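You operate a simulated robot arm through the tools that you are given. There is no shell and no other tool.

You are at the controls of a simulated two-armed robot. One attempt, no reset.

TASK
Gauge the three cylinders on the gauge slides and put the odd-sized one in the orange box.
Fine: push each slide in till it stops and pull it out again; a good one passes GO and stops at NO GO, and stays on its slide.

The check looks at the end state, three seconds after you hand in, the way a careful person would. Anything else that was tipped, shoved, dropped, spilled or broken makes it a failure.

THE ROBOT
Two 7-joint arms with two-finger parallel grippers on one trunk that stands fixed in place. Base frame: the origin is at the foot of the trunk, x ahead of it, y to its left, z up. Readings come in m, degrees, newtons and seconds.
The left shoulder is at [0.132, 0.174, 1.03], the right one opposite. With the tool pointing down near the work surface each hand reaches from about 0.38 to 0.78 m from the base axis, measured 20 degrees to its own side. Payload 3.6 kg a hand.
Tool frame (each hand has its own): the origin (TCP) lies between the finger pads and is the grasp point; the fingertips stand 0.03 m ahead of it; z points along the fingers, y is the line along which they close. The gripper opens to 0.11 m. The fingers are 0.02 m wide and 0.01 m thick; the gripper's body (0.048 by 0.112 m) begins 0.055 m behind the TCP.
Orientation is told as [roll, pitch, yaw] about the base's x, y, z axes, in that order, counted from this pose: with the fingers straight down and closing along the base's y, the tool's x points along the base's -x, its y along +y and its z along -z.

THE INTERFACE
- The arms move only by the tool move_arm. It takes "left_motion", "right_motion" or both (then of equal length, played together; a hand with none holds still); each is a list of rows, each a list of 7 numbers: the shift along the tool's x, y, z in m, then the turn, a rotation vector about the tool's x, y, z in rad, then the opening, from 0 (shut) to 1 (fully open). In form: [[tx, ty, tz, rx, ry, rz, hand], ...]. A call has 1 to 20 rows; each row shifts and turns the commanded pose from where the row before left it, along the tool's axes as they then stand. Rows are played at 5 a second. More than 0.05 m and 8.6 degrees between two rows, or a gripper value outside its range, and nothing of the call is played. Where a pose cannot be reached the arm comes as near as it can. A force on the tool above 70 N (or 10 N above the force at the start of the call, whichever is more), or a blocked arm, ends the call early, and 0.2 s more pass. The fingers move at their own pace (about 0.153 m/s each) and stop on an object; they squeeze with about 42 N. The grip force told is the motor's: it shows also when the fingers shut on nothing. Time passes only in rows, and 0.2 s behind the last, so rows that do not move let the fingers close. It gives the time, the measured TCP pose, the force on the tool (base axes), the opening and the grip force at its end, in the units of the frame above (readings bear some noise), with the torque about the TCP (base axes, N m) and any sound that the robot's microphone picked up.
- Cameras (640 x 400 px; columns grow to the right, rows downward): "scene" is now at [0.2219, 0.0534, 1.2221]; the picture's right is [0.59, -0.81, -0.00], its down [-0.37, -0.27, -0.89] and it looks along [0.72, 0.52, -0.46] (base axes); focal length 230 px, centre (320, 200). "left" rides on the left gripper at [0.072, -0.017, -0.103] in its tool frame; the picture's right is [0.23, 0.97, 0.00], its down [-0.76, 0.18, -0.62] and it looks along [-0.61, 0.14, 0.78] (tool axes); focal length 222 px, centre (320, 200). "right" rides on the right gripper at [0.073, 0.017, -0.103] in its tool frame; the picture's right is [-0.23, 0.97, 0.00], its down [-0.76, -0.18, -0.62] and it looks along [-0.61, -0.14, 0.78] (tool axes); focal length 222 px, centre (320, 200). There is no depth. A picture from a camera that has moved, and an enlarged one, comes with that camera's place and axes in the base frame and with its lens. The place of the scene camera against the robot may be out by one fixed shift of up to 0.012 m in any direction.
- capture(camera): a new picture of that camera. It takes no simulated time.
- lift_body(by): slides the trunk up (or, below 0, down) by that many m; the arms and the scene camera ride with it, the base frame stays. It gives what a move gives, with no picture.
- aim_head(pan, tilt): turns the head with the scene camera to pan (to the left, within 86 degrees either way) and tilt (down, from -29 to 69), counted from straight ahead of the robot. It gives what a move gives.
- inspect(camera, box): a new picture of the part [left, top, right, bottom] of that camera's present view, enlarged. It takes no simulated time.
- close_job(): hands the job in; it is judged then, once.

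Places have to be worked out from the pictures, the camera data and where the tool is seen. Open the grippers and draw the arms clear of the work before you hand the job in, unless the task says otherwise.

The tools are called by a JSON object that holds its "name" and its "arguments". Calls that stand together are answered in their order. move_arm: Moves the arms, as the interface text tells. Its arguments: {"type":"object","properties":{"left_motion":{"type":"array"},"right_motion":{"type":"array"}},"required":[]} The other tools are called the same way: lift_body (by) slides the trunk up or down; aim_head (pan, tilt) turns the head that bears the scene camera; capture (camera) takes a picture; inspect (camera, box) takes an enlarged picture of a part of a camera's view; close_job () hands the job in.

At the start:

```text
time: 0.0
left_ee_pos: [0.2804, 0.3862, 1.081]
left_orientation: [0.1, 0.0, 0.1]
left_contact_force: [-0.6, -0.4, 0.0]
left_moment: [-0.01, 0.02, 0.02]
left_finger_gap: 0.1102
left_grip_force: 0.0
right_ee_pos: [0.41, 0.0281, 1.0034]
right_orientation: [0.1, 0.1, -0.1]
right_contact_force: [-0.5, -0.6, 0.5]
right_moment: [0.0, -0.02, 0.0]
right_finger_gap: 0.1097
right_grip_force: 0.0
trunk travel left (down, up): [-0.15, 0.613]
head pan, tilt: [36.0, 27.2]
```

scene: 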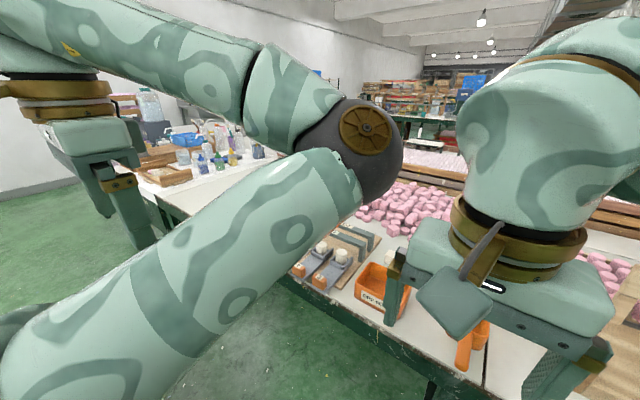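
right: 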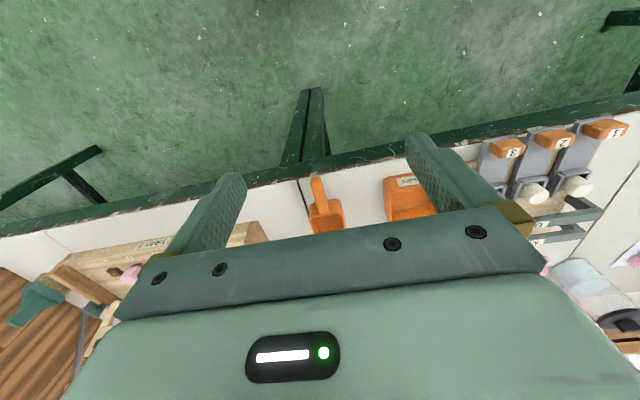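
left: 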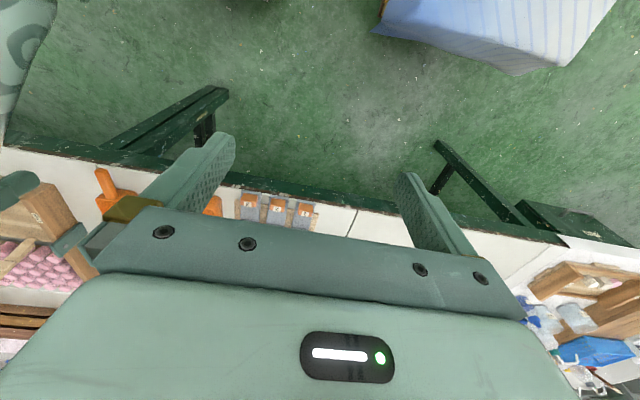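

I begin by looking closer at the gauge slides and the orange box visible in the scene and right cameras.

{"name": "inspect", "arguments": {"camera": "scene", "box": [270, 200, 430, 320]}}

{"name": "inspect", "arguments": {"camera": "right", "box": [440, 90, 640, 270]}}

{"name": "inspect", "arguments": {"camera": "left", "box": [200, 160, 340, 250]}}

```text
3.33 times, centred on (350, 260) of scene
camera zoom: at [0.2219, 0.0534, 1.2221], right [0.59, -0.81, 0.0], down [-0.37, -0.27, -0.89], along [0.72, 0.52, -0.46], focal length 768 px, centre (220, 0)
```

zoom: 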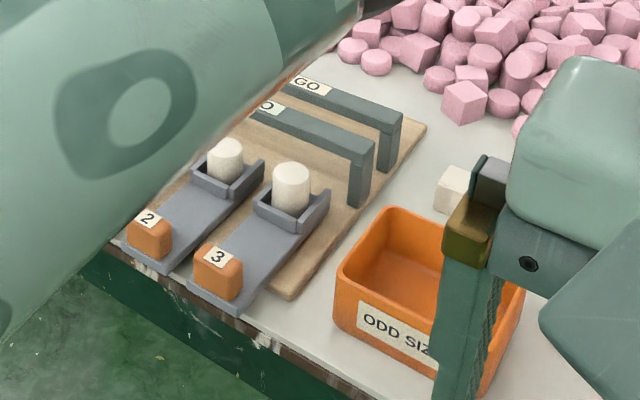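

```text
2.22 times, centred on (540, 180) of right
camera zoom: at [0.3385, 0.0441, 1.1071], right [0.23, 0.97, 0.0], down [0.76, -0.18, 0.62], along [0.61, -0.14, -0.78], focal length 494 px, centre (-169, 244)
```

zoom: 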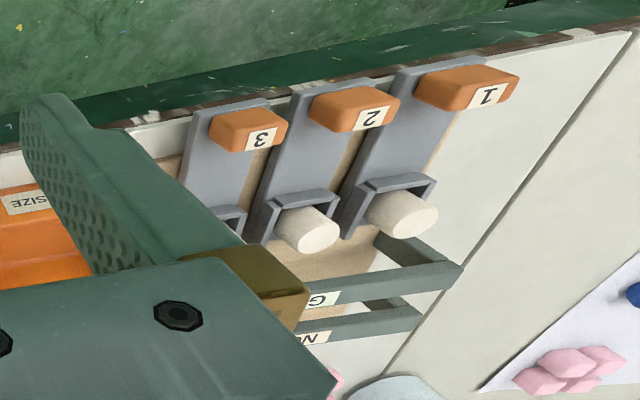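

```text
4.44 times, centred on (270, 205) of left
camera zoom: at [0.2086, 0.3676, 1.1848], right [-0.23, 0.97, 0.0], down [0.76, 0.18, 0.62], along [0.61, 0.14, -0.78], focal length 987 px, centre (542, 178)
```

zoom: 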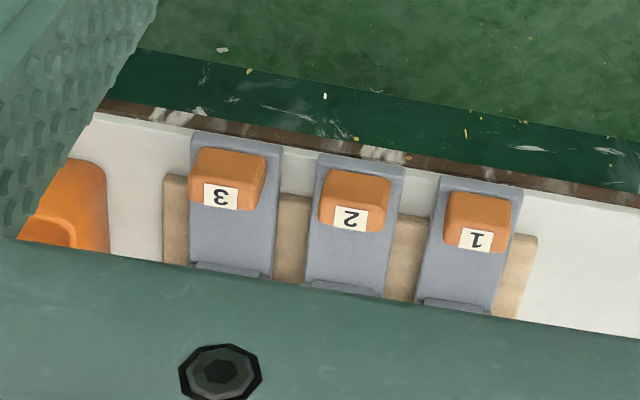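

Handles triangulate to about x 0.55, y 0.284 / 0.348 / 0.411 (slides 3, 2, 1), z about 0.796. I move the right arm off to the right so the box and gauges are clear to see, and shift the left hand slightly up and back-left for a better camera view.

{"name": "move_arm", "arguments": {"right_motion": [[0, -0.03, 0, 0, 0, 0, 1], [0, -0.03, 0, 0, 0, 0, 1], [0, -0.03, 0, 0, 0, 0, 1], [0, -0.03, 0, 0, 0, 0, 1], [0, -0.03, 0, 0, 0, 0, 1], [0, -0.03, 0, 0, 0, 0, 1], [0, -0.03, 0, 0, 0, 0, 1], [0, -0.03, 0, 0, 0, 0, 1]], "left_motion": [[-0.02, -0.005, 0, 0, 0, 0, 1], [-0.02, -0.005, 0, 0, 0, 0, 1], [-0.02, -0.005, 0, 0, 0, 0, 1], [-0.02, -0.005, 0, 0, 0, 0, 1], [-0.02, -0.005, 0, 0, 0, 0, 1], [-0.02, -0.005, 0, 0, 0, 0, 1], [-0.02, -0.005, 0, 0, 0, 0, 1], [0, 0, 0, 0, 0, 0, 1]]}}

{"name": "capture", "arguments": {"camera": "scene"}}

{"name": "capture", "arguments": {"camera": "left"}}

{"name": "capture", "arguments": {"camera": "right"}}

```text
time: 1.8
left_ee_pos: [0.4125, 0.3881, 1.08]
left_orientation: [0.2, 0.1, -0.1]
left_contact_force: [-0.3, -0.2, -0.4]
left_moment: [0.0, 0.01, 0.01]
left_finger_gap: 0.1099
left_grip_force: 0.0
left hand out of reach, approached as far as the arm can: row 4, 5, 6, 7
right_ee_pos: [0.4104, -0.2136, 1.0055]
right_orientation: [0.1, 0.1, 0.0]
right_contact_force: [-1.0, -0.4, 0.6]
right_moment: [0.0, -0.01, -0.01]
right_finger_gap: 0.1101
right_grip_force: 0.1
trunk travel left (down, up): [-0.15, 0.613]
head pan, tilt: [36.0, 27.2]
```

```text
taken
camera scene: at [0.2215, 0.0526, 1.2222], right [0.59, -0.81, 0.0], down [-0.37, -0.27, -0.89], along [0.72, 0.52, -0.46], focal length 230 px, centre (320, 200)
```

scene: 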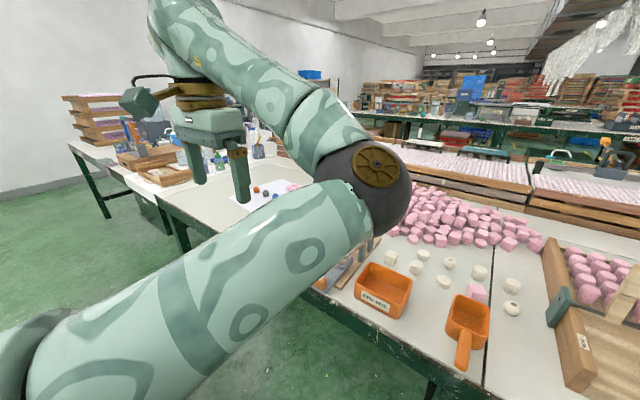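

```text
taken
camera left: at [0.341, 0.3707, 1.1827], right [-0.23, 0.97, 0.0], down [0.76, 0.17, 0.62], along [0.61, 0.14, -0.78], focal length 222 px, centre (320, 200)
```

left: 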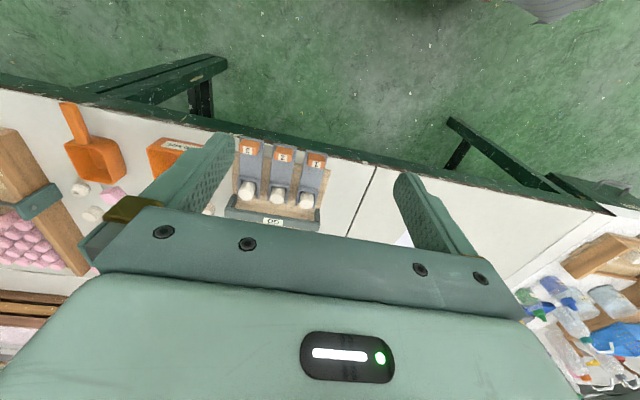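

```text
taken
camera right: at [0.337, -0.1981, 1.1079], right [0.23, 0.97, 0.0], down [0.76, -0.18, 0.62], along [0.61, -0.14, -0.78], focal length 222 px, centre (320, 200)
```

right: 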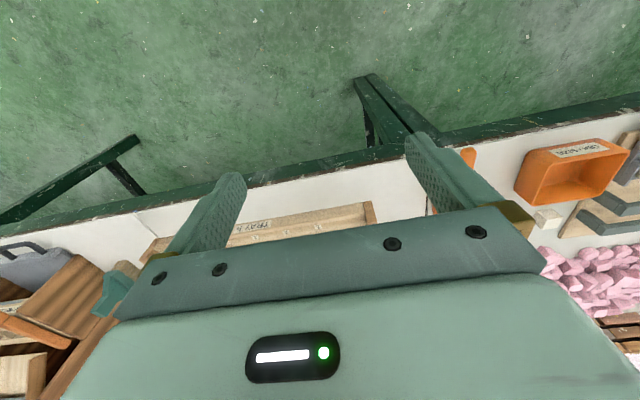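

The left camera now sees the slides with their cylinders; I enlarge that and the box region.

{"name": "inspect", "arguments": {"camera": "left", "box": [200, 120, 340, 240]}}

{"name": "inspect", "arguments": {"camera": "scene", "box": [310, 220, 430, 320]}}

{"name": "inspect", "arguments": {"camera": "right", "box": [500, 100, 640, 240]}}

```text
3.33 times, centred on (270, 180) of left
camera zoom: at [0.341, 0.3707, 1.1827], right [-0.23, 0.97, 0.0], down [0.76, 0.17, 0.62], along [0.61, 0.14, -0.78], focal length 740 px, centre (487, 267)
```

zoom: 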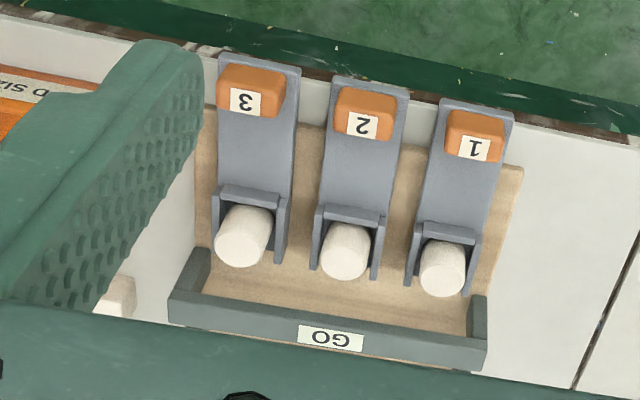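

```text
4.00 times, centred on (370, 270) of scene
camera zoom: at [0.2215, 0.0526, 1.2222], right [0.59, -0.81, 0.0], down [-0.37, -0.27, -0.89], along [0.72, 0.52, -0.46], focal length 921 px, centre (120, -80)
```

zoom: 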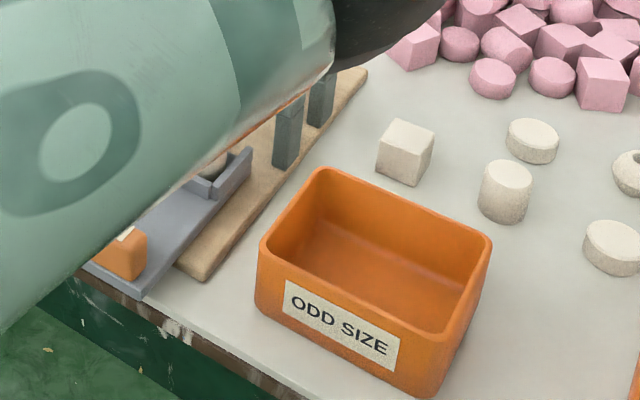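

```text
2.86 times, centred on (570, 170) of right
camera zoom: at [0.337, -0.1981, 1.1079], right [0.23, 0.97, 0.0], down [0.76, -0.18, 0.62], along [0.61, -0.14, -0.78], focal length 635 px, centre (-394, 286)
```

zoom: 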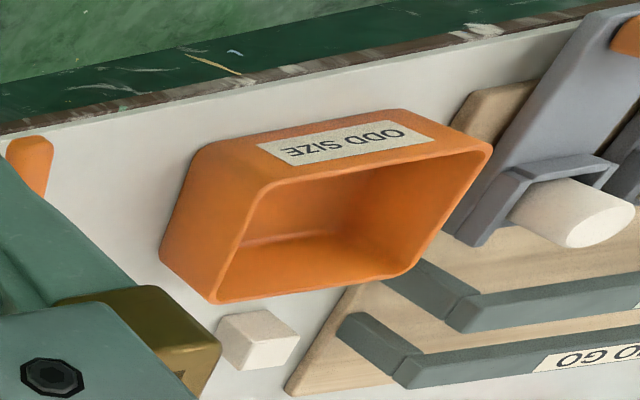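

Cylinder 3 looks a bit thicker, but I will gauge all three. Next I lower the left hand straight down to about z 0.98 where it has full reach, and check where it really is.

{"name": "move_arm", "arguments": {"left_motion": [[0, 0, 0.025, 0, 0, 0, 0.55], [0, 0, 0.025, 0, 0, 0, 0.55], [0, 0, 0.025, 0, 0, 0, 0.55], [0, 0, 0.025, 0, 0, 0, 0.55], [0, 0, 0, 0, 0, 0, 0.55]]}}

{"name": "capture", "arguments": {"camera": "left"}}

{"name": "capture", "arguments": {"camera": "scene"}}

```text
time: 3.0
left_ee_pos: [0.4102, 0.3908, 0.9806]
left_orientation: [0.1, 0.0, 0.0]
left_contact_force: [-0.5, -0.2, 0.2]
left_moment: [-0.02, 0.04, 0.0]
left_finger_gap: 0.0604
left_grip_force: 0.1
right_ee_pos: [0.4086, -0.2127, 1.0046]
right_orientation: [0.0, 0.1, -0.1]
right_contact_force: [0.8, 0.0, 0.1]
right_moment: [0.01, 0.01, -0.02]
right_finger_gap: 0.11
right_grip_force: 0.1
trunk travel left (down, up): [-0.15, 0.613]
head pan, tilt: [36.0, 27.2]
```

```text
taken
camera left: at [0.3389, 0.3734, 1.0835], right [-0.23, 0.97, 0.0], down [0.76, 0.18, 0.62], along [0.61, 0.14, -0.78], focal length 222 px, centre (320, 200)
```

left: 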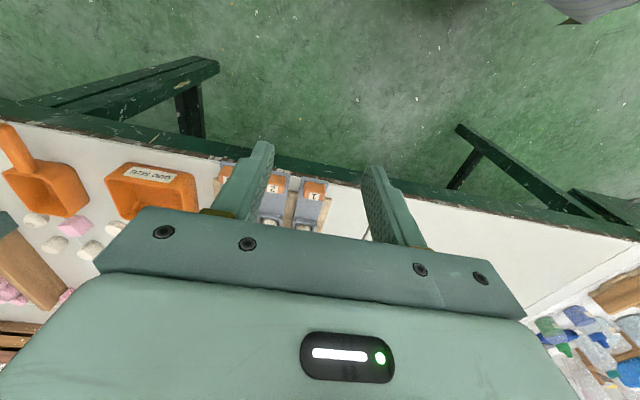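

```text
taken
camera scene: at [0.2217, 0.0531, 1.2222], right [0.59, -0.81, 0.0], down [-0.37, -0.27, -0.89], along [0.72, 0.52, -0.46], focal length 230 px, centre (320, 200)
```

scene: 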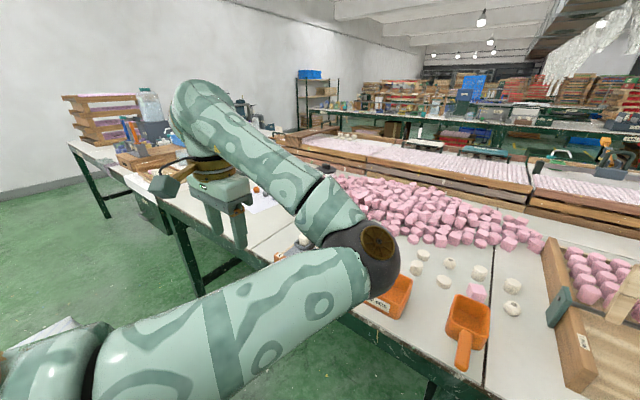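

The arm tracks well; fingers set to a 0.06 m gap so they can straddle one handle without touching its neighbours. I now move the left hand above handle 3 at z about 0.90.

{"name": "move_arm", "arguments": {"left_motion": [[-0.02, -0.0154, 0.0115, 0, 0, 0, 0.55], [-0.02, -0.0154, 0.0115, 0, 0, 0, 0.55], [-0.02, -0.0154, 0.0115, 0, 0, 0, 0.55], [-0.02, -0.0154, 0.0115, 0, 0, 0, 0.55], [-0.02, -0.0154, 0.0115, 0, 0, 0, 0.55], [-0.02, -0.0154, 0.0115, 0, 0, 0, 0.55], [-0.019, -0.0154, 0.0115, 0, 0, 0, 0.55], [0, 0, 0, 0, 0, 0, 0.55]]}}

{"name": "capture", "arguments": {"camera": "left"}}

{"name": "capture", "arguments": {"camera": "scene"}}

{"name": "capture", "arguments": {"camera": "right"}}

```text
time: 4.8
left_ee_pos: [0.4951, 0.3879, 0.9412]
left_orientation: [0.3, -0.1, -0.1]
left_contact_force: [0.5, 0.4, -0.4]
left_moment: [-0.02, 0.01, -0.02]
left_finger_gap: 0.0607
left_grip_force: 0.0
left hand out of reach, approached as far as the arm can: row 1, 2, 3, 4, 5, 6, 7
right_ee_pos: [0.4101, -0.2124, 1.0045]
right_orientation: [0.0, 0.1, -0.1]
right_contact_force: [0.6, -0.1, 0.5]
right_moment: [-0.01, -0.03, -0.03]
right_finger_gap: 0.11
right_grip_force: 0.1
trunk travel left (down, up): [-0.15, 0.613]
head pan, tilt: [36.0, 27.2]
```

```text
taken
camera left: at [0.4223, 0.369, 1.0445], right [-0.23, 0.97, 0.0], down [0.76, 0.18, 0.62], along [0.61, 0.14, -0.78], focal length 222 px, centre (320, 200)
```

left: 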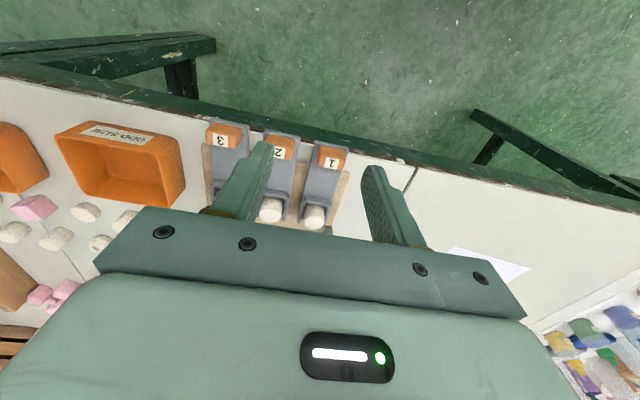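

```text
taken
camera scene: at [0.2219, 0.0532, 1.2221], right [0.59, -0.81, 0.0], down [-0.37, -0.27, -0.89], along [0.72, 0.52, -0.46], focal length 230 px, centre (320, 200)
```

scene: 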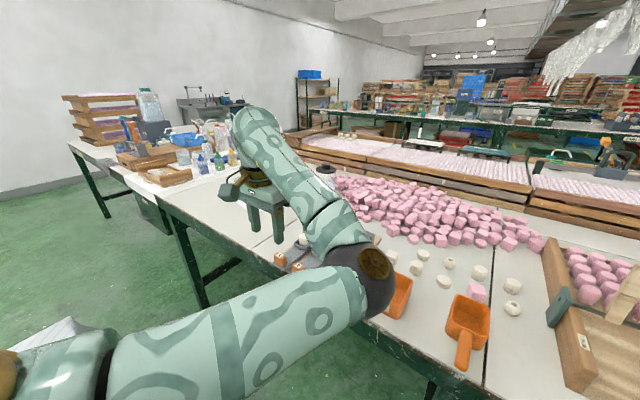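

```text
taken
camera right: at [0.3374, -0.1971, 1.1079], right [0.23, 0.97, 0.0], down [0.76, -0.18, 0.62], along [0.61, -0.14, -0.78], focal length 222 px, centre (320, 200)
```

right: 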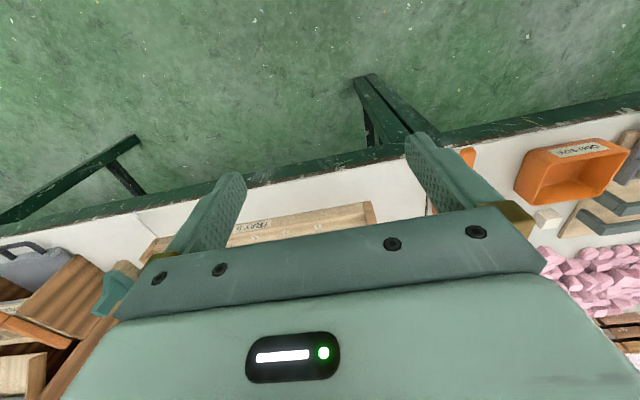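

The hand cannot get below y≈0.388 in this posture, so some joint is at its limit. I test in free air whether turning the tool about the vertical frees sideways motion.

{"name": "move_arm", "arguments": {"left_motion": [[0, 0, 0, 0, 0, 0.14, 0.55], [0, 0, 0, 0, 0, 0.14, 0.55], [0, 0, 0, 0, 0, 0.14, 0.55], [0, 0, 0, 0, 0, 0, 0.55]]}}

```text
time: 5.8
left_ee_pos: [0.4941, 0.3875, 0.9424]
left_orientation: [0.1, 0.1, -24.1]
left_contact_force: [-0.9, 0.4, 0.5]
left_moment: [0.0, 0.03, 0.0]
left_finger_gap: 0.0605
left_grip_force: 0.0
right_ee_pos: [0.4093, -0.2123, 1.0051]
right_orientation: [-0.1, 0.1, -0.1]
right_contact_force: [0.7, 0.4, -0.3]
right_moment: [-0.02, -0.02, 0.02]
right_finger_gap: 0.1099
right_grip_force: 0.0
trunk travel left (down, up): [-0.15, 0.613]
head pan, tilt: [36.0, 27.2]
```

Turning clockwise works. Now I try shifting in base -y by 0.04 m with this yaw.

{"name": "move_arm", "arguments": {"left_motion": [[-0.0081, -0.0183, 0, 0, 0, 0, 0.55], [-0.0081, -0.0183, 0, 0, 0, 0, 0.55], [0, 0, 0, 0, 0, 0, 0.55]]}}

```text
time: 6.6
left_ee_pos: [0.5085, 0.3826, 0.95]
left_orientation: [0.1, 0.1, -24.1]
left_contact_force: [-0.8, -0.7, 0.1]
left_moment: [0.0, -0.02, -0.02]
left_finger_gap: 0.0606
left_grip_force: 0.0
left hand out of reach, approached as far as the arm can: row 1, 2
right_ee_pos: [0.411, -0.2128, 1.0047]
right_orientation: [-0.1, 0.1, -0.1]
right_contact_force: [-0.4, 0.1, 0.3]
right_moment: [0.0, 0.02, 0.01]
right_finger_gap: 0.1099
right_grip_force: 0.0
trunk travel left (down, up): [-0.15, 0.613]
head pan, tilt: [36.0, 27.2]
```

The limit is not the wrist yaw; the forearm slopes upward to the wrist, so lifting the trunk should open the arm posture. I lift the trunk by 0.15 m (arms ride up, everything is clear above).

{"name": "lift_body", "arguments": {"by": 0.15}}

{"name": "move_arm", "arguments": {"left_motion": [[0, 0, 0, 0, 0, -0.14, 0.55], [0, 0, 0, 0, 0, -0.14, 0.55], [0, 0, 0, 0, 0, -0.14, 0.55], [0, 0, 0.03, 0, 0, 0, 0.55], [0, 0, 0.03, 0, 0, 0, 0.55], [0, 0, 0.03, 0, 0, 0, 0.55], [0, 0, 0.03, 0, 0, 0, 0.55], [0, 0, 0.03, 0, 0, 0, 0.55], [0, 0, 0, 0, 0, 0, 0.55]]}}

{"name": "capture", "arguments": {"camera": "scene"}}

```text
time: 8.3
left_ee_pos: [0.5096, 0.3832, 1.0995]
left_orientation: [0.1, 0.1, -24.0]
left_contact_force: [-0.3, -0.8, 0.0]
left_moment: [0.0, 0.02, -0.01]
left_finger_gap: 0.0607
left_grip_force: 0.1
right_ee_pos: [0.4111, -0.2128, 1.1534]
right_orientation: [0.1, 0.2, 0.0]
right_contact_force: [-0.2, -0.3, 0.0]
right_moment: [0.03, 0.02, 0.0]
right_finger_gap: 0.1098
right_grip_force: 0.0
trunk travel left (down, up): [-0.3, 0.463]
head pan, tilt: [36.0, 27.2]
```

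```text
time: 10.3
left_ee_pos: [0.5077, 0.384, 0.948]
left_orientation: [0.2, -0.1, -0.1]
left_contact_force: [-0.4, 0.8, 1.0]
left_moment: [0.02, 0.03, -0.03]
left_finger_gap: 0.0605
left_grip_force: 0.0
right_ee_pos: [0.4107, -0.2129, 1.1546]
right_orientation: [0.0, 0.1, -0.1]
right_contact_force: [-0.4, 0.4, 0.5]
right_moment: [0.02, -0.01, 0.05]
right_finger_gap: 0.1102
right_grip_force: 0.0
trunk travel left (down, up): [-0.3, 0.463]
head pan, tilt: [36.0, 27.2]
```

```text
taken
camera scene: at [0.1453, 0.053, 1.3781], right [0.59, -0.81, 0.0], down [-0.37, -0.27, -0.89], along [0.72, 0.52, -0.46], focal length 230 px, centre (320, 200)
```

scene: 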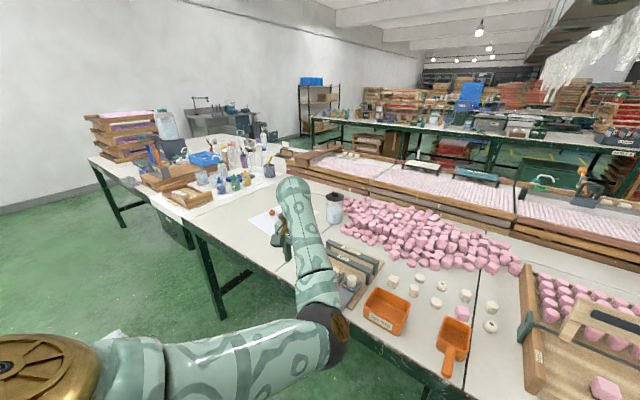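

The posture is now more open and the scene view better. I retry moving toward above handle 3.

{"name": "move_arm", "arguments": {"left_motion": [[-0.006, -0.0145, 0.006, 0, 0, 0, 0.55], [-0.006, -0.0145, 0.006, 0, 0, 0, 0.55], [-0.006, -0.0145, 0.006, 0, 0, 0, 0.55], [-0.006, -0.0145, 0.006, 0, 0, 0, 0.55], [-0.006, -0.0145, 0.006, 0, 0, 0, 0.55], [-0.006, -0.0145, 0.006, 0, 0, 0, 0.55], [-0.005, -0.014, 0.006, 0, 0, 0, 0.55], [0, 0, 0, 0, 0, 0, 0.55]]}}

{"name": "capture", "arguments": {"camera": "scene"}}

{"name": "capture", "arguments": {"camera": "left"}}

```text
time: 12.2
left_ee_pos: [0.5508, 0.2837, 0.9093]
left_orientation: [0.1, 0.0, 0.0]
left_contact_force: [0.8, 0.1, 0.0]
left_moment: [-0.03, -0.03, 0.01]
left_finger_gap: 0.0605
left_grip_force: 0.0
right_ee_pos: [0.4105, -0.2127, 1.1531]
right_orientation: [0.0, 0.1, -0.1]
right_contact_force: [0.7, 0.2, -1.2]
right_moment: [0.0, 0.01, 0.02]
right_finger_gap: 0.1098
right_grip_force: 0.0
trunk travel left (down, up): [-0.3, 0.463]
head pan, tilt: [36.0, 27.2]
```

```text
taken
camera scene: at [0.1454, 0.0532, 1.378], right [0.59, -0.81, 0.0], down [-0.37, -0.27, -0.89], along [0.72, 0.52, -0.46], focal length 230 px, centre (320, 200)
```

scene: 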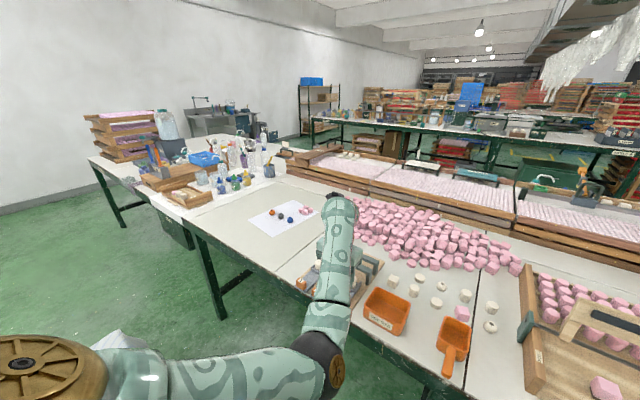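

```text
taken
camera left: at [0.4777, 0.265, 1.0108], right [-0.23, 0.97, 0.0], down [0.76, 0.18, 0.62], along [0.61, 0.14, -0.78], focal length 222 px, centre (320, 200)
```

left: 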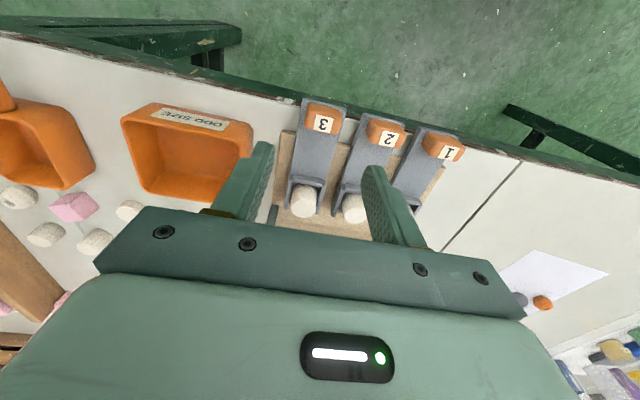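

The hand is now over handle 3. I enlarge the wrist view to get handle, slide and cylinder dimensions.

{"name": "inspect", "arguments": {"camera": "left", "box": [260, 80, 480, 240]}}

{"name": "inspect", "arguments": {"camera": "scene", "box": [280, 220, 440, 340]}}

```text
2.50 times, centred on (370, 160) of left
camera zoom: at [0.4777, 0.265, 1.0108], right [-0.23, 0.97, 0.0], down [0.76, 0.18, 0.62], along [0.61, 0.14, -0.78], focal length 555 px, centre (195, 300)
```

zoom: 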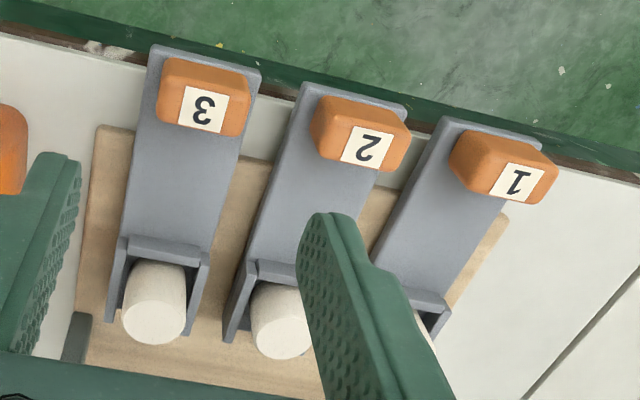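

```text
3.33 times, centred on (360, 280) of scene
camera zoom: at [0.1454, 0.0532, 1.378], right [0.59, -0.81, 0.0], down [-0.37, -0.27, -0.89], along [0.72, 0.52, -0.46], focal length 768 px, centre (187, -67)
```

zoom: 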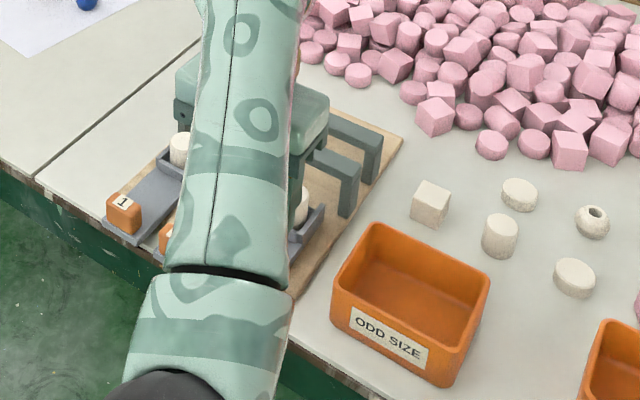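

Handle 3 is roughly 0.024 x 0.035 m with top at z 0.80–0.81, centred near (0.547, 0.284). I descend partway to TCP z≈0.845 with the fingers straddling it and look again.

{"name": "move_arm", "arguments": {"left_motion": [[0.001, 0, 0.013, 0, 0, 0, 0.55], [0.001, 0, 0.013, 0, 0, 0, 0.55], [0.001, 0, 0.013, 0, 0, 0, 0.55], [0, 0, 0.013, 0, 0, 0, 0.55], [0, 0, 0.012, 0, 0, 0, 0.55], [0, 0, 0, 0, 0, 0, 0.55]]}}

{"name": "capture", "arguments": {"camera": "left"}}

{"name": "capture", "arguments": {"camera": "scene"}}

```text
time: 13.6
left_ee_pos: [0.5464, 0.2828, 0.8456]
left_orientation: [0.1, 0.0, 0.0]
left_contact_force: [1.3, 0.1, 0.0]
left_moment: [0.02, -0.01, 0.0]
left_finger_gap: 0.0606
left_grip_force: 0.0
right_ee_pos: [0.4106, -0.2122, 1.1533]
right_orientation: [0.0, 0.1, -0.1]
right_contact_force: [-0.8, -0.4, -0.3]
right_moment: [0.02, 0.01, 0.01]
right_finger_gap: 0.11
right_grip_force: 0.0
trunk travel left (down, up): [-0.3, 0.463]
head pan, tilt: [36.0, 27.2]
```

```text
taken
camera left: at [0.4741, 0.2647, 0.9474], right [-0.23, 0.97, 0.0], down [0.76, 0.18, 0.62], along [0.61, 0.14, -0.78], focal length 222 px, centre (320, 200)
```

left: 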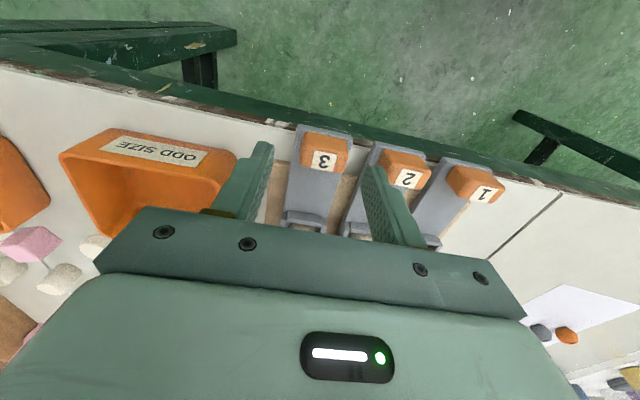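

```text
taken
camera scene: at [0.1454, 0.0533, 1.378], right [0.59, -0.81, 0.0], down [-0.37, -0.27, -0.89], along [0.72, 0.52, -0.46], focal length 230 px, centre (320, 200)
```

scene: 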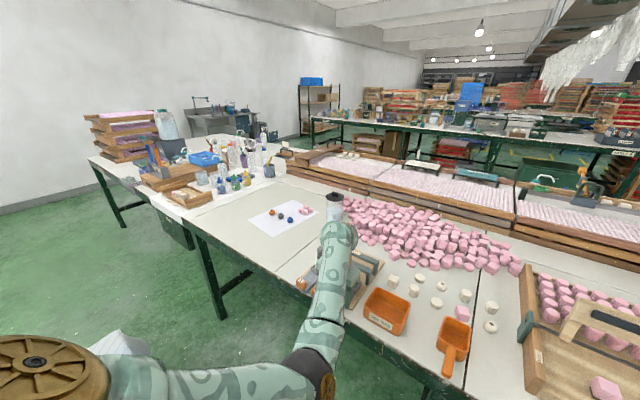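

Alignment over handle 3 looks right (handle at about x 0.546, y 0.283, top ≈0.797). I descend another 0.033 m slowly so the tips reach about 0.783, then check.

{"name": "move_arm", "arguments": {"left_motion": [[0, 0, 0.008, 0, 0, 0, 0.55], [0, 0, 0.008, 0, 0, 0, 0.55], [0, 0, 0.008, 0, 0, 0, 0.55], [0, 0, 0.005, 0, 0, 0, 0.55], [0, 0, 0.004, 0, 0, 0, 0.55], [0, 0, 0, 0, 0, 0, 0.55]]}}

{"name": "inspect", "arguments": {"camera": "left", "box": [220, 100, 460, 250]}}

{"name": "inspect", "arguments": {"camera": "scene", "box": [280, 220, 440, 340]}}

```text
time: 14.9
left_ee_pos: [0.5465, 0.2827, 0.8116]
left_orientation: [0.1, 0.0, 0.0]
left_contact_force: [0.8, 0.5, -0.4]
left_moment: [-0.02, -0.03, -0.01]
left_finger_gap: 0.0606
left_grip_force: 0.2
right_ee_pos: [0.4107, -0.2122, 1.1551]
right_orientation: [-0.1, 0.1, -0.1]
right_contact_force: [1.3, -0.4, 0.0]
right_moment: [0.01, 0.02, -0.03]
right_finger_gap: 0.11
right_grip_force: 0.1
trunk travel left (down, up): [-0.3, 0.463]
head pan, tilt: [36.0, 27.2]
```

```text
2.67 times, centred on (340, 175) of left
camera zoom: at [0.4744, 0.2645, 0.914], right [-0.23, 0.97, 0.0], down [0.76, 0.18, 0.62], along [0.61, 0.14, -0.78], focal length 592 px, centre (267, 267)
```

zoom: 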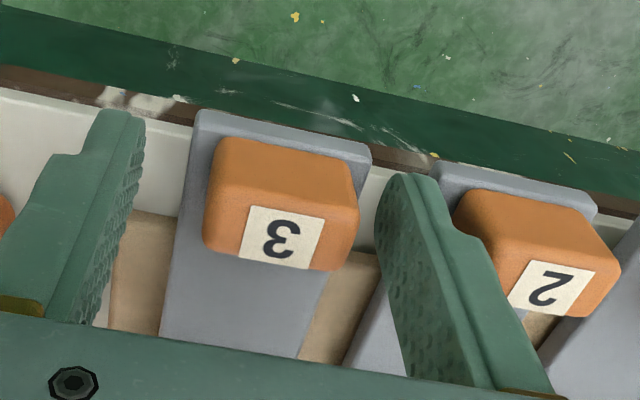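

```text
3.33 times, centred on (360, 280) of scene
camera zoom: at [0.1454, 0.0532, 1.378], right [0.59, -0.81, 0.0], down [-0.37, -0.27, -0.89], along [0.72, 0.52, -0.46], focal length 768 px, centre (187, -67)
```

zoom: 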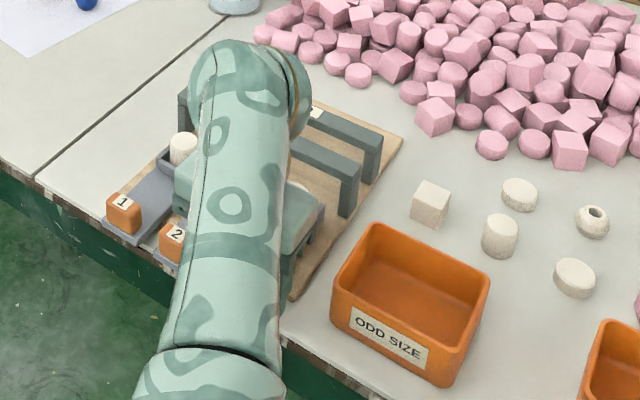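

Handle 3 sits about 2 mm toward +y of the tool centre. I shift +0.002 in y, lower 4 mm more, and close the fingers gently in steps.

{"name": "move_arm", "arguments": {"left_motion": [[0, 0.002, 0.002, 0, 0, 0, 0.55], [0, 0, 0.002, 0, 0, 0, 0.5], [0, 0, 0, 0, 0, 0, 0.45], [0, 0, 0, 0, 0, 0, 0.4], [0, 0, 0, 0, 0, 0, 0.37], [0, 0, 0, 0, 0, 0, 0.35]]}}

{"name": "inspect", "arguments": {"camera": "left", "box": [220, 100, 460, 250]}}

```text
time: 16.4
left_ee_pos: [0.5467, 0.2861, 0.8069]
left_orientation: [0.2, 0.0, 0.0]
left_contact_force: [0.3, 1.4, 0.1]
left_moment: [0.23, 0.02, -0.04]
left_finger_gap: 0.0457
left_grip_force: 44.7
right_ee_pos: [0.4118, -0.2125, 1.1536]
right_orientation: [0.0, 0.1, 0.0]
right_contact_force: [0.0, -0.2, 0.0]
right_moment: [0.0, 0.0, 0.0]
right_finger_gap: 0.1103
right_grip_force: 0.0
trunk travel left (down, up): [-0.3, 0.463]
head pan, tilt: [36.0, 27.2]
```

```text
2.67 times, centred on (340, 175) of left
camera zoom: at [0.4743, 0.2675, 0.9102], right [-0.23, 0.97, 0.0], down [0.76, 0.18, 0.62], along [0.61, 0.14, -0.78], focal length 592 px, centre (267, 267)
```

zoom: 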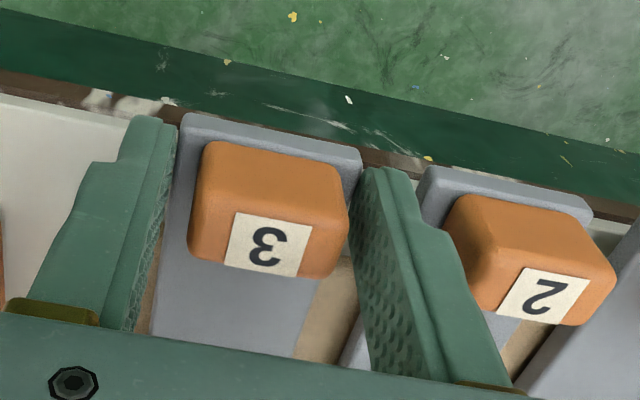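

The fingers stopped at 0.0457 m, which matches the slide plate's width rather than the handle (~0.036 m), so the tips are just below the slide top. I open slightly, raise 7 mm, and close again onto the handle itself.

{"name": "move_arm", "arguments": {"left_motion": [[0, 0, 0, 0, 0, 0, 0.5], [0, 0, 0, 0, 0, 0, 0.5], [0, 0, -0.004, 0, 0, 0, 0.5], [0, 0, -0.003, 0, 0, 0, 0.5], [0, 0, 0, 0, 0, 0, 0.42], [0, 0, 0, 0, 0, 0, 0.36], [0, 0, 0, 0, 0, 0, 0.32], [0, 0, 0, 0, 0, 0, 0.28]]}}

{"name": "inspect", "arguments": {"camera": "left", "box": [220, 100, 460, 250]}}

```text
time: 18.1
left_ee_pos: [0.5457, 0.286, 0.8127]
left_orientation: [0.3, 0.0, 0.0]
left_contact_force: [0.2, 3.5, 1.3]
left_moment: [-0.17, 0.3, -0.11]
left_finger_gap: 0.034
left_grip_force: 45.5
right_ee_pos: [0.4105, -0.2135, 1.154]
right_orientation: [0.0, 0.1, -0.1]
right_contact_force: [0.2, -0.1, -0.7]
right_moment: [0.02, 0.02, -0.03]
right_finger_gap: 0.1098
right_grip_force: 0.2
trunk travel left (down, up): [-0.3, 0.463]
head pan, tilt: [36.0, 27.2]
```

```text
2.67 times, centred on (340, 175) of left
camera zoom: at [0.4732, 0.2676, 0.9165], right [-0.23, 0.97, 0.0], down [0.76, 0.18, 0.62], along [0.61, 0.14, -0.78], focal length 592 px, centre (267, 267)
```

zoom: 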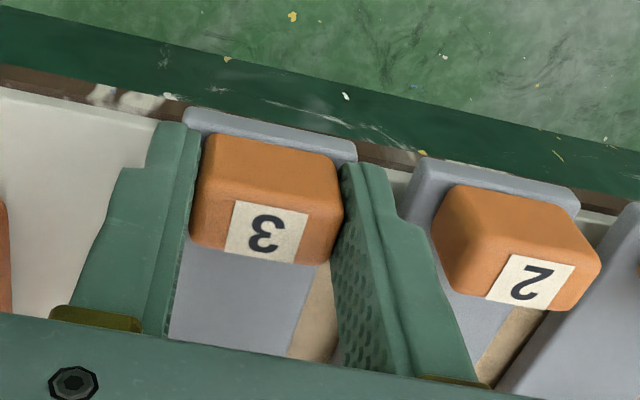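

The grip is on handle 3 now (gap 0.034). I estimate the cylinder front about 0.03 m short of the GO bar, so I first push in 0.02 m slowly and read the force.

{"name": "move_arm", "arguments": {"left_motion": [[-0.004, 0, 0, 0, 0, 0, 0.28], [-0.004, 0, 0, 0, 0, 0, 0.28], [-0.004, 0, 0, 0, 0, 0, 0.28], [-0.004, 0, 0, 0, 0, 0, 0.28], [-0.004, 0, 0, 0, 0, 0, 0.28]]}}

{"name": "capture", "arguments": {"camera": "left"}}

{"name": "inspect", "arguments": {"camera": "scene", "box": [280, 220, 440, 340]}}

```text
time: 19.4
left_ee_pos: [0.5678, 0.286, 0.8135]
left_orientation: [0.0, 0.0, 0.0]
left_contact_force: [0.4, 0.2, -2.5]
left_moment: [0.06, -0.51, 0.4]
left_finger_gap: 0.034
left_grip_force: 44.9
right_ee_pos: [0.4103, -0.2123, 1.1527]
right_orientation: [0.1, 0.1, -0.2]
right_contact_force: [0.4, -1.1, -0.4]
right_moment: [0.01, 0.03, -0.01]
right_finger_gap: 0.1098
right_grip_force: 0.0
trunk travel left (down, up): [-0.3, 0.463]
head pan, tilt: [36.0, 27.2]
```

```text
taken
camera left: at [0.4946, 0.2678, 0.9165], right [-0.23, 0.97, 0.0], down [0.76, 0.18, 0.62], along [0.61, 0.14, -0.78], focal length 222 px, centre (320, 200)
```

left: 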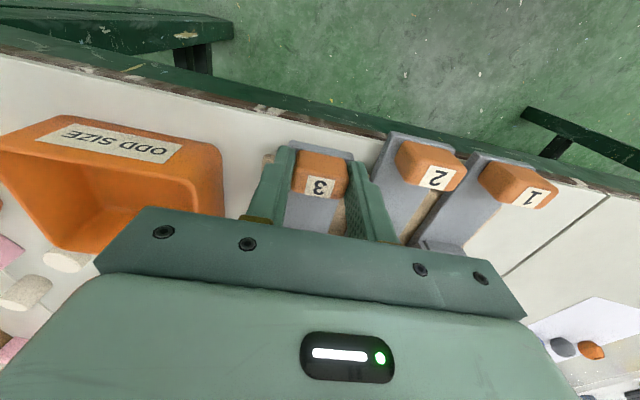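

```text
3.33 times, centred on (360, 280) of scene
camera zoom: at [0.1458, 0.0533, 1.3779], right [0.59, -0.81, 0.0], down [-0.37, -0.27, -0.89], along [0.72, 0.52, -0.46], focal length 768 px, centre (187, -67)
```

zoom: 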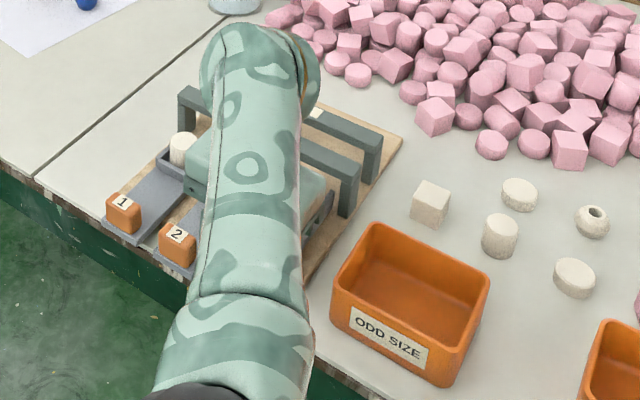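

Slide 3 moves freely with almost no force. I continue in short steps, checking the force after each.

{"name": "move_arm", "arguments": {"left_motion": [[-0.002, 0, 0, 0, 0, 0, 0.28], [-0.002, 0, 0, 0, 0, 0, 0.28], [-0.002, 0, 0, 0, 0, 0, 0.28]]}}

```text
time: 20.1
left_ee_pos: [0.5726, 0.2856, 0.813]
left_orientation: [0.1, 0.2, 0.0]
left_contact_force: [-1.3, 3.2, -7.2]
left_moment: [-0.25, -1.07, 0.04]
left_finger_gap: 0.0339
left_grip_force: 45.0
right_ee_pos: [0.4123, -0.2113, 1.1534]
right_orientation: [0.0, 0.0, 0.0]
right_contact_force: [0.0, 0.7, 0.3]
right_moment: [0.0, 0.05, -0.02]
right_finger_gap: 0.1099
right_grip_force: 0.2
trunk travel left (down, up): [-0.3, 0.463]
head pan, tilt: [36.0, 27.2]
```

There's a small internal couple from the rigid grasp (Fz −7 N, My −1.1) but nearly no x force, so it isn't stopped yet. I go on in 2 mm steps.

{"name": "move_arm", "arguments": {"left_motion": [[-0.002, 0, 0, 0, 0, 0, 0.28], [-0.002, 0, 0, 0, 0, 0, 0.28]]}}

{"name": "inspect", "arguments": {"camera": "left", "box": [220, 100, 460, 250]}}

```text
time: 20.8
left_ee_pos: [0.5768, 0.2859, 0.8139]
left_orientation: [0.1, 0.1, -0.1]
left_contact_force: [-1.2, 3.5, -8.4]
left_moment: [-0.53, -0.36, -0.1]
left_finger_gap: 0.0337
left_grip_force: 45.1
right_ee_pos: [0.4113, -0.2118, 1.1543]
right_orientation: [-0.1, 0.0, -0.1]
right_contact_force: [0.0, -0.7, 0.0]
right_moment: [0.03, -0.01, 0.02]
right_finger_gap: 0.1099
right_grip_force: 0.0
trunk travel left (down, up): [-0.3, 0.463]
head pan, tilt: [36.0, 27.2]
```

```text
2.67 times, centred on (340, 175) of left
camera zoom: at [0.5043, 0.2677, 0.9167], right [-0.23, 0.97, 0.0], down [0.76, 0.18, 0.62], along [0.61, 0.14, -0.78], focal length 592 px, centre (267, 267)
```

zoom: 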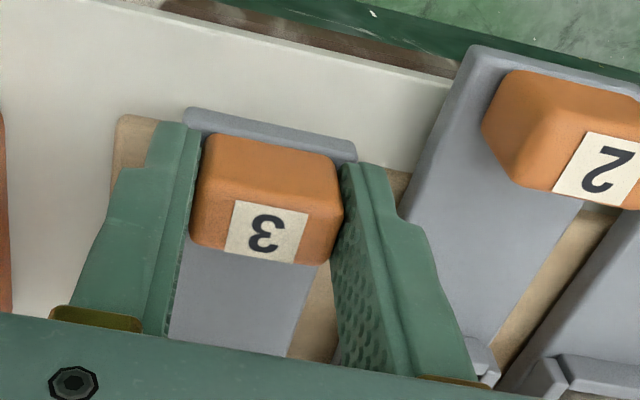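

Travel is 31 mm with x force about −1 N. I continue with 2 mm rows, adding 1 mm downward to relax the vertical pull.

{"name": "move_arm", "arguments": {"left_motion": [[-0.002, 0, 0.001, 0, 0, 0, 0.28], [-0.002, 0, 0, 0, 0, 0, 0.28], [-0.002, 0, 0, 0, 0, 0, 0.28]]}}

```text
time: 21.6
left_ee_pos: [0.5827, 0.286, 0.8135]
left_orientation: [0.2, 0.0, 0.0]
left_contact_force: [-4.6, 3.2, 3.1]
left_moment: [-0.24, 0.6, -0.1]
left_finger_gap: 0.0341
left_grip_force: 45.2
right_ee_pos: [0.4106, -0.2123, 1.1539]
right_orientation: [0.0, 0.0, 0.0]
right_contact_force: [0.8, -0.4, -0.7]
right_moment: [0.0, -0.02, 0.0]
right_finger_gap: 0.1102
right_grip_force: 0.2
trunk travel left (down, up): [-0.3, 0.463]
head pan, tilt: [36.0, 27.2]
```

Fx is now −4.6 N; I take one more 2 mm step to see whether it rises.

{"name": "move_arm", "arguments": {"left_motion": [[-0.002, 0, 0, 0, 0, 0, 0.28]]}}

```text
time: 21.9
left_ee_pos: [0.5828, 0.2863, 0.8137]
left_orientation: [0.2, 0.1, 0.1]
left_contact_force: [-9.8, 3.1, 3.9]
left_moment: [-0.36, 0.68, -0.36]
left_finger_gap: 0.0341
left_grip_force: 44.7
right_ee_pos: [0.4092, -0.2127, 1.1545]
right_orientation: [0.0, 0.0, 0.1]
right_contact_force: [-0.1, -0.5, -0.2]
right_moment: [0.0, 0.02, 0.01]
right_finger_gap: 0.11
right_grip_force: 0.2
trunk travel left (down, up): [-0.3, 0.463]
head pan, tilt: [36.0, 27.2]
```

Position stayed at 0.5828 while the force grew to −9.8 N: slide 3 seems stopped at 37 mm of travel. One more 2 mm nudge to confirm it is a hard stop.

{"name": "move_arm", "arguments": {"left_motion": [[-0.002, 0, 0, 0, 0, 0, 0.28], [0, 0, 0, 0, 0, 0, 0.28]]}}

{"name": "capture", "arguments": {"camera": "left"}}

{"name": "inspect", "arguments": {"camera": "scene", "box": [280, 220, 440, 340]}}

```text
time: 22.6
left_ee_pos: [0.5848, 0.2867, 0.8131]
left_orientation: [0.1, -0.2, 0.1]
left_contact_force: [-20.9, 1.4, -0.9]
left_moment: [-0.18, -0.36, -0.1]
left_finger_gap: 0.0338
left_grip_force: 45.0
right_ee_pos: [0.4082, -0.2114, 1.1549]
right_orientation: [0.0, 0.0, -0.1]
right_contact_force: [-0.3, 0.2, 0.2]
right_moment: [0.05, 0.02, -0.04]
right_finger_gap: 0.1102
right_grip_force: 0.1
trunk travel left (down, up): [-0.3, 0.463]
head pan, tilt: [36.0, 27.2]
```

```text
taken
camera left: at [0.5117, 0.2677, 0.9166], right [-0.23, 0.97, 0.0], down [0.76, 0.18, 0.62], along [0.61, 0.14, -0.78], focal length 222 px, centre (320, 200)
```

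left: 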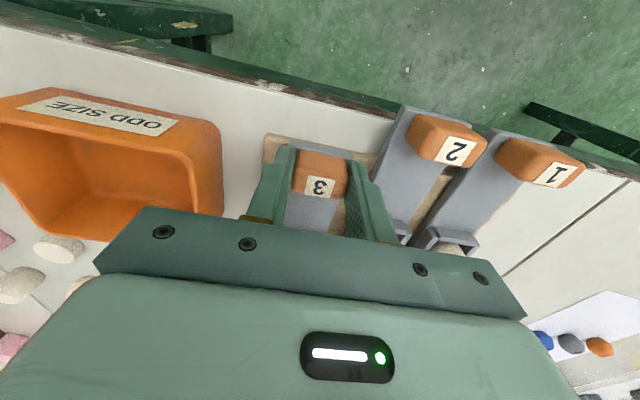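

```text
3.33 times, centred on (360, 280) of scene
camera zoom: at [0.1427, 0.0534, 1.3783], right [0.59, -0.81, 0.0], down [-0.37, -0.27, -0.89], along [0.72, 0.52, -0.46], focal length 768 px, centre (187, -67)
```

zoom: 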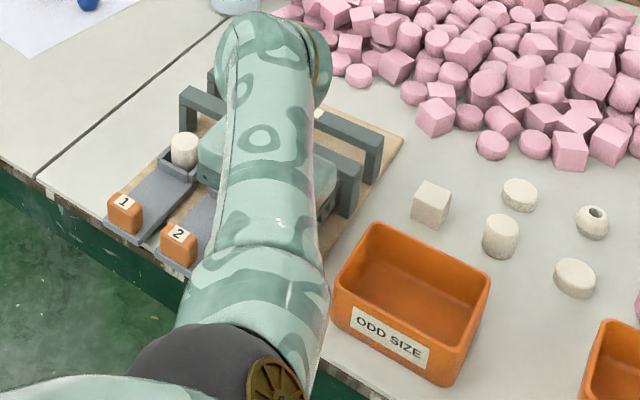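

Force climbed to −21 N with almost no more travel: slide 3 stops at about 38 mm. I pull it back out gently by the same 40 mm.

{"name": "move_arm", "arguments": {"left_motion": [[0.003, 0, 0, 0, 0, 0, 0.28], [0.004, 0, 0, 0, 0, 0, 0.28], [0.004, 0, 0, 0, 0, 0, 0.28], [0.004, 0, 0, 0, 0, 0, 0.28], [0.005, 0, 0, 0, 0, 0, 0.28], [0.005, 0, 0, 0, 0, 0, 0.28], [0.005, 0, 0, 0, 0, 0, 0.28], [0.004, 0, 0, 0, 0, 0, 0.28], [0.003, 0, 0, 0, 0, 0, 0.28], [0.002, 0, 0, 0, 0, 0, 0.28]]}}

{"name": "capture", "arguments": {"camera": "left"}}

```text
time: 24.8
left_ee_pos: [0.5469, 0.2859, 0.8131]
left_orientation: [0.2, 0.0, 0.0]
left_contact_force: [0.1, 2.5, 8.6]
left_moment: [-0.78, 0.42, -0.3]
left_finger_gap: 0.0342
left_grip_force: 44.9
right_ee_pos: [0.4101, -0.2113, 1.1542]
right_orientation: [0.0, -0.1, -0.1]
right_contact_force: [0.8, -0.7, -0.3]
right_moment: [0.04, 0.0, 0.01]
right_finger_gap: 0.11
right_grip_force: 0.1
trunk travel left (down, up): [-0.3, 0.463]
head pan, tilt: [36.0, 27.2]
```

```text
taken
camera left: at [0.4741, 0.2676, 0.9165], right [-0.23, 0.97, 0.0], down [0.76, 0.18, 0.62], along [0.61, 0.14, -0.78], focal length 222 px, centre (320, 200)
```

left: 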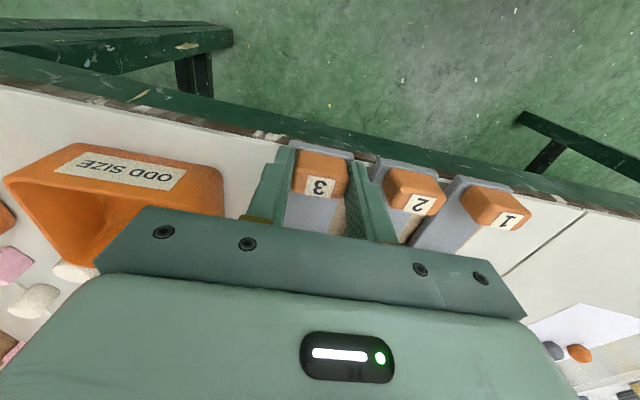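

Slide 3 is back out level with the others. I open the fingers, rise straight up to z≈0.91 and look at the cylinders.

{"name": "move_arm", "arguments": {"left_motion": [[0, 0, 0, 0, 0, 0, 0.4], [0, 0, 0, 0, 0, 0, 0.5], [0, 0, -0.01, 0, 0, 0, 0.5], [0, 0, -0.015, 0, 0, 0, 0.5], [0, 0, -0.025, 0, 0, 0, 0.5], [0, 0, -0.025, 0, 0, 0, 0.5], [0, 0, -0.025, 0, 0, 0, 0.5], [0, 0, 0, 0, 0, 0, 0.5]]}}

{"name": "capture", "arguments": {"camera": "left"}}

{"name": "inspect", "arguments": {"camera": "left", "box": [260, 80, 480, 240]}}

```text
time: 26.6
left_ee_pos: [0.5472, 0.2857, 0.9125]
left_orientation: [0.2, 0.0, 0.0]
left_contact_force: [-0.1, 0.2, -0.1]
left_moment: [-0.01, 0.01, -0.02]
left_finger_gap: 0.0552
left_grip_force: 0.1
right_ee_pos: [0.4107, -0.2111, 1.1534]
right_orientation: [0.0, 0.1, -0.1]
right_contact_force: [-0.8, 0.1, -0.6]
right_moment: [0.01, 0.02, 0.01]
right_finger_gap: 0.1097
right_grip_force: 0.1
trunk travel left (down, up): [-0.3, 0.463]
head pan, tilt: [36.0, 27.2]
```

```text
taken
camera left: at [0.4761, 0.268, 1.0153], right [-0.23, 0.97, 0.0], down [0.76, 0.18, 0.62], along [0.61, 0.14, -0.78], focal length 222 px, centre (320, 200)
```

left: 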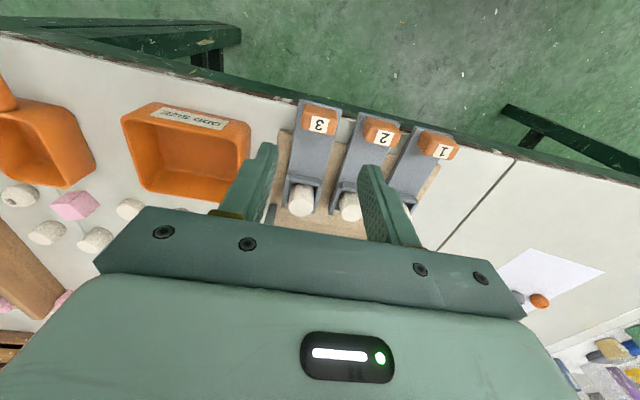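

```text
2.50 times, centred on (370, 160) of left
camera zoom: at [0.4761, 0.268, 1.0153], right [-0.23, 0.97, 0.0], down [0.76, 0.18, 0.62], along [0.61, 0.14, -0.78], focal length 555 px, centre (195, 300)
```

zoom: 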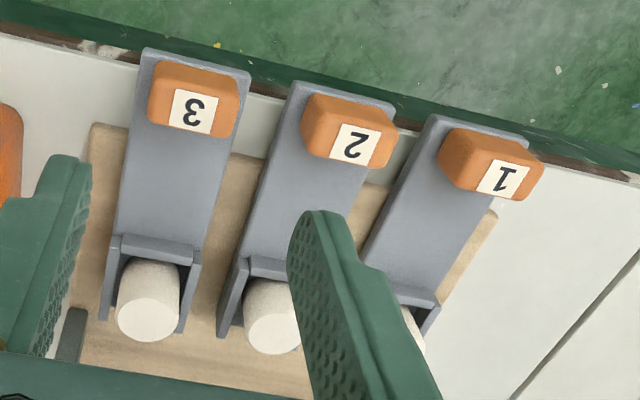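

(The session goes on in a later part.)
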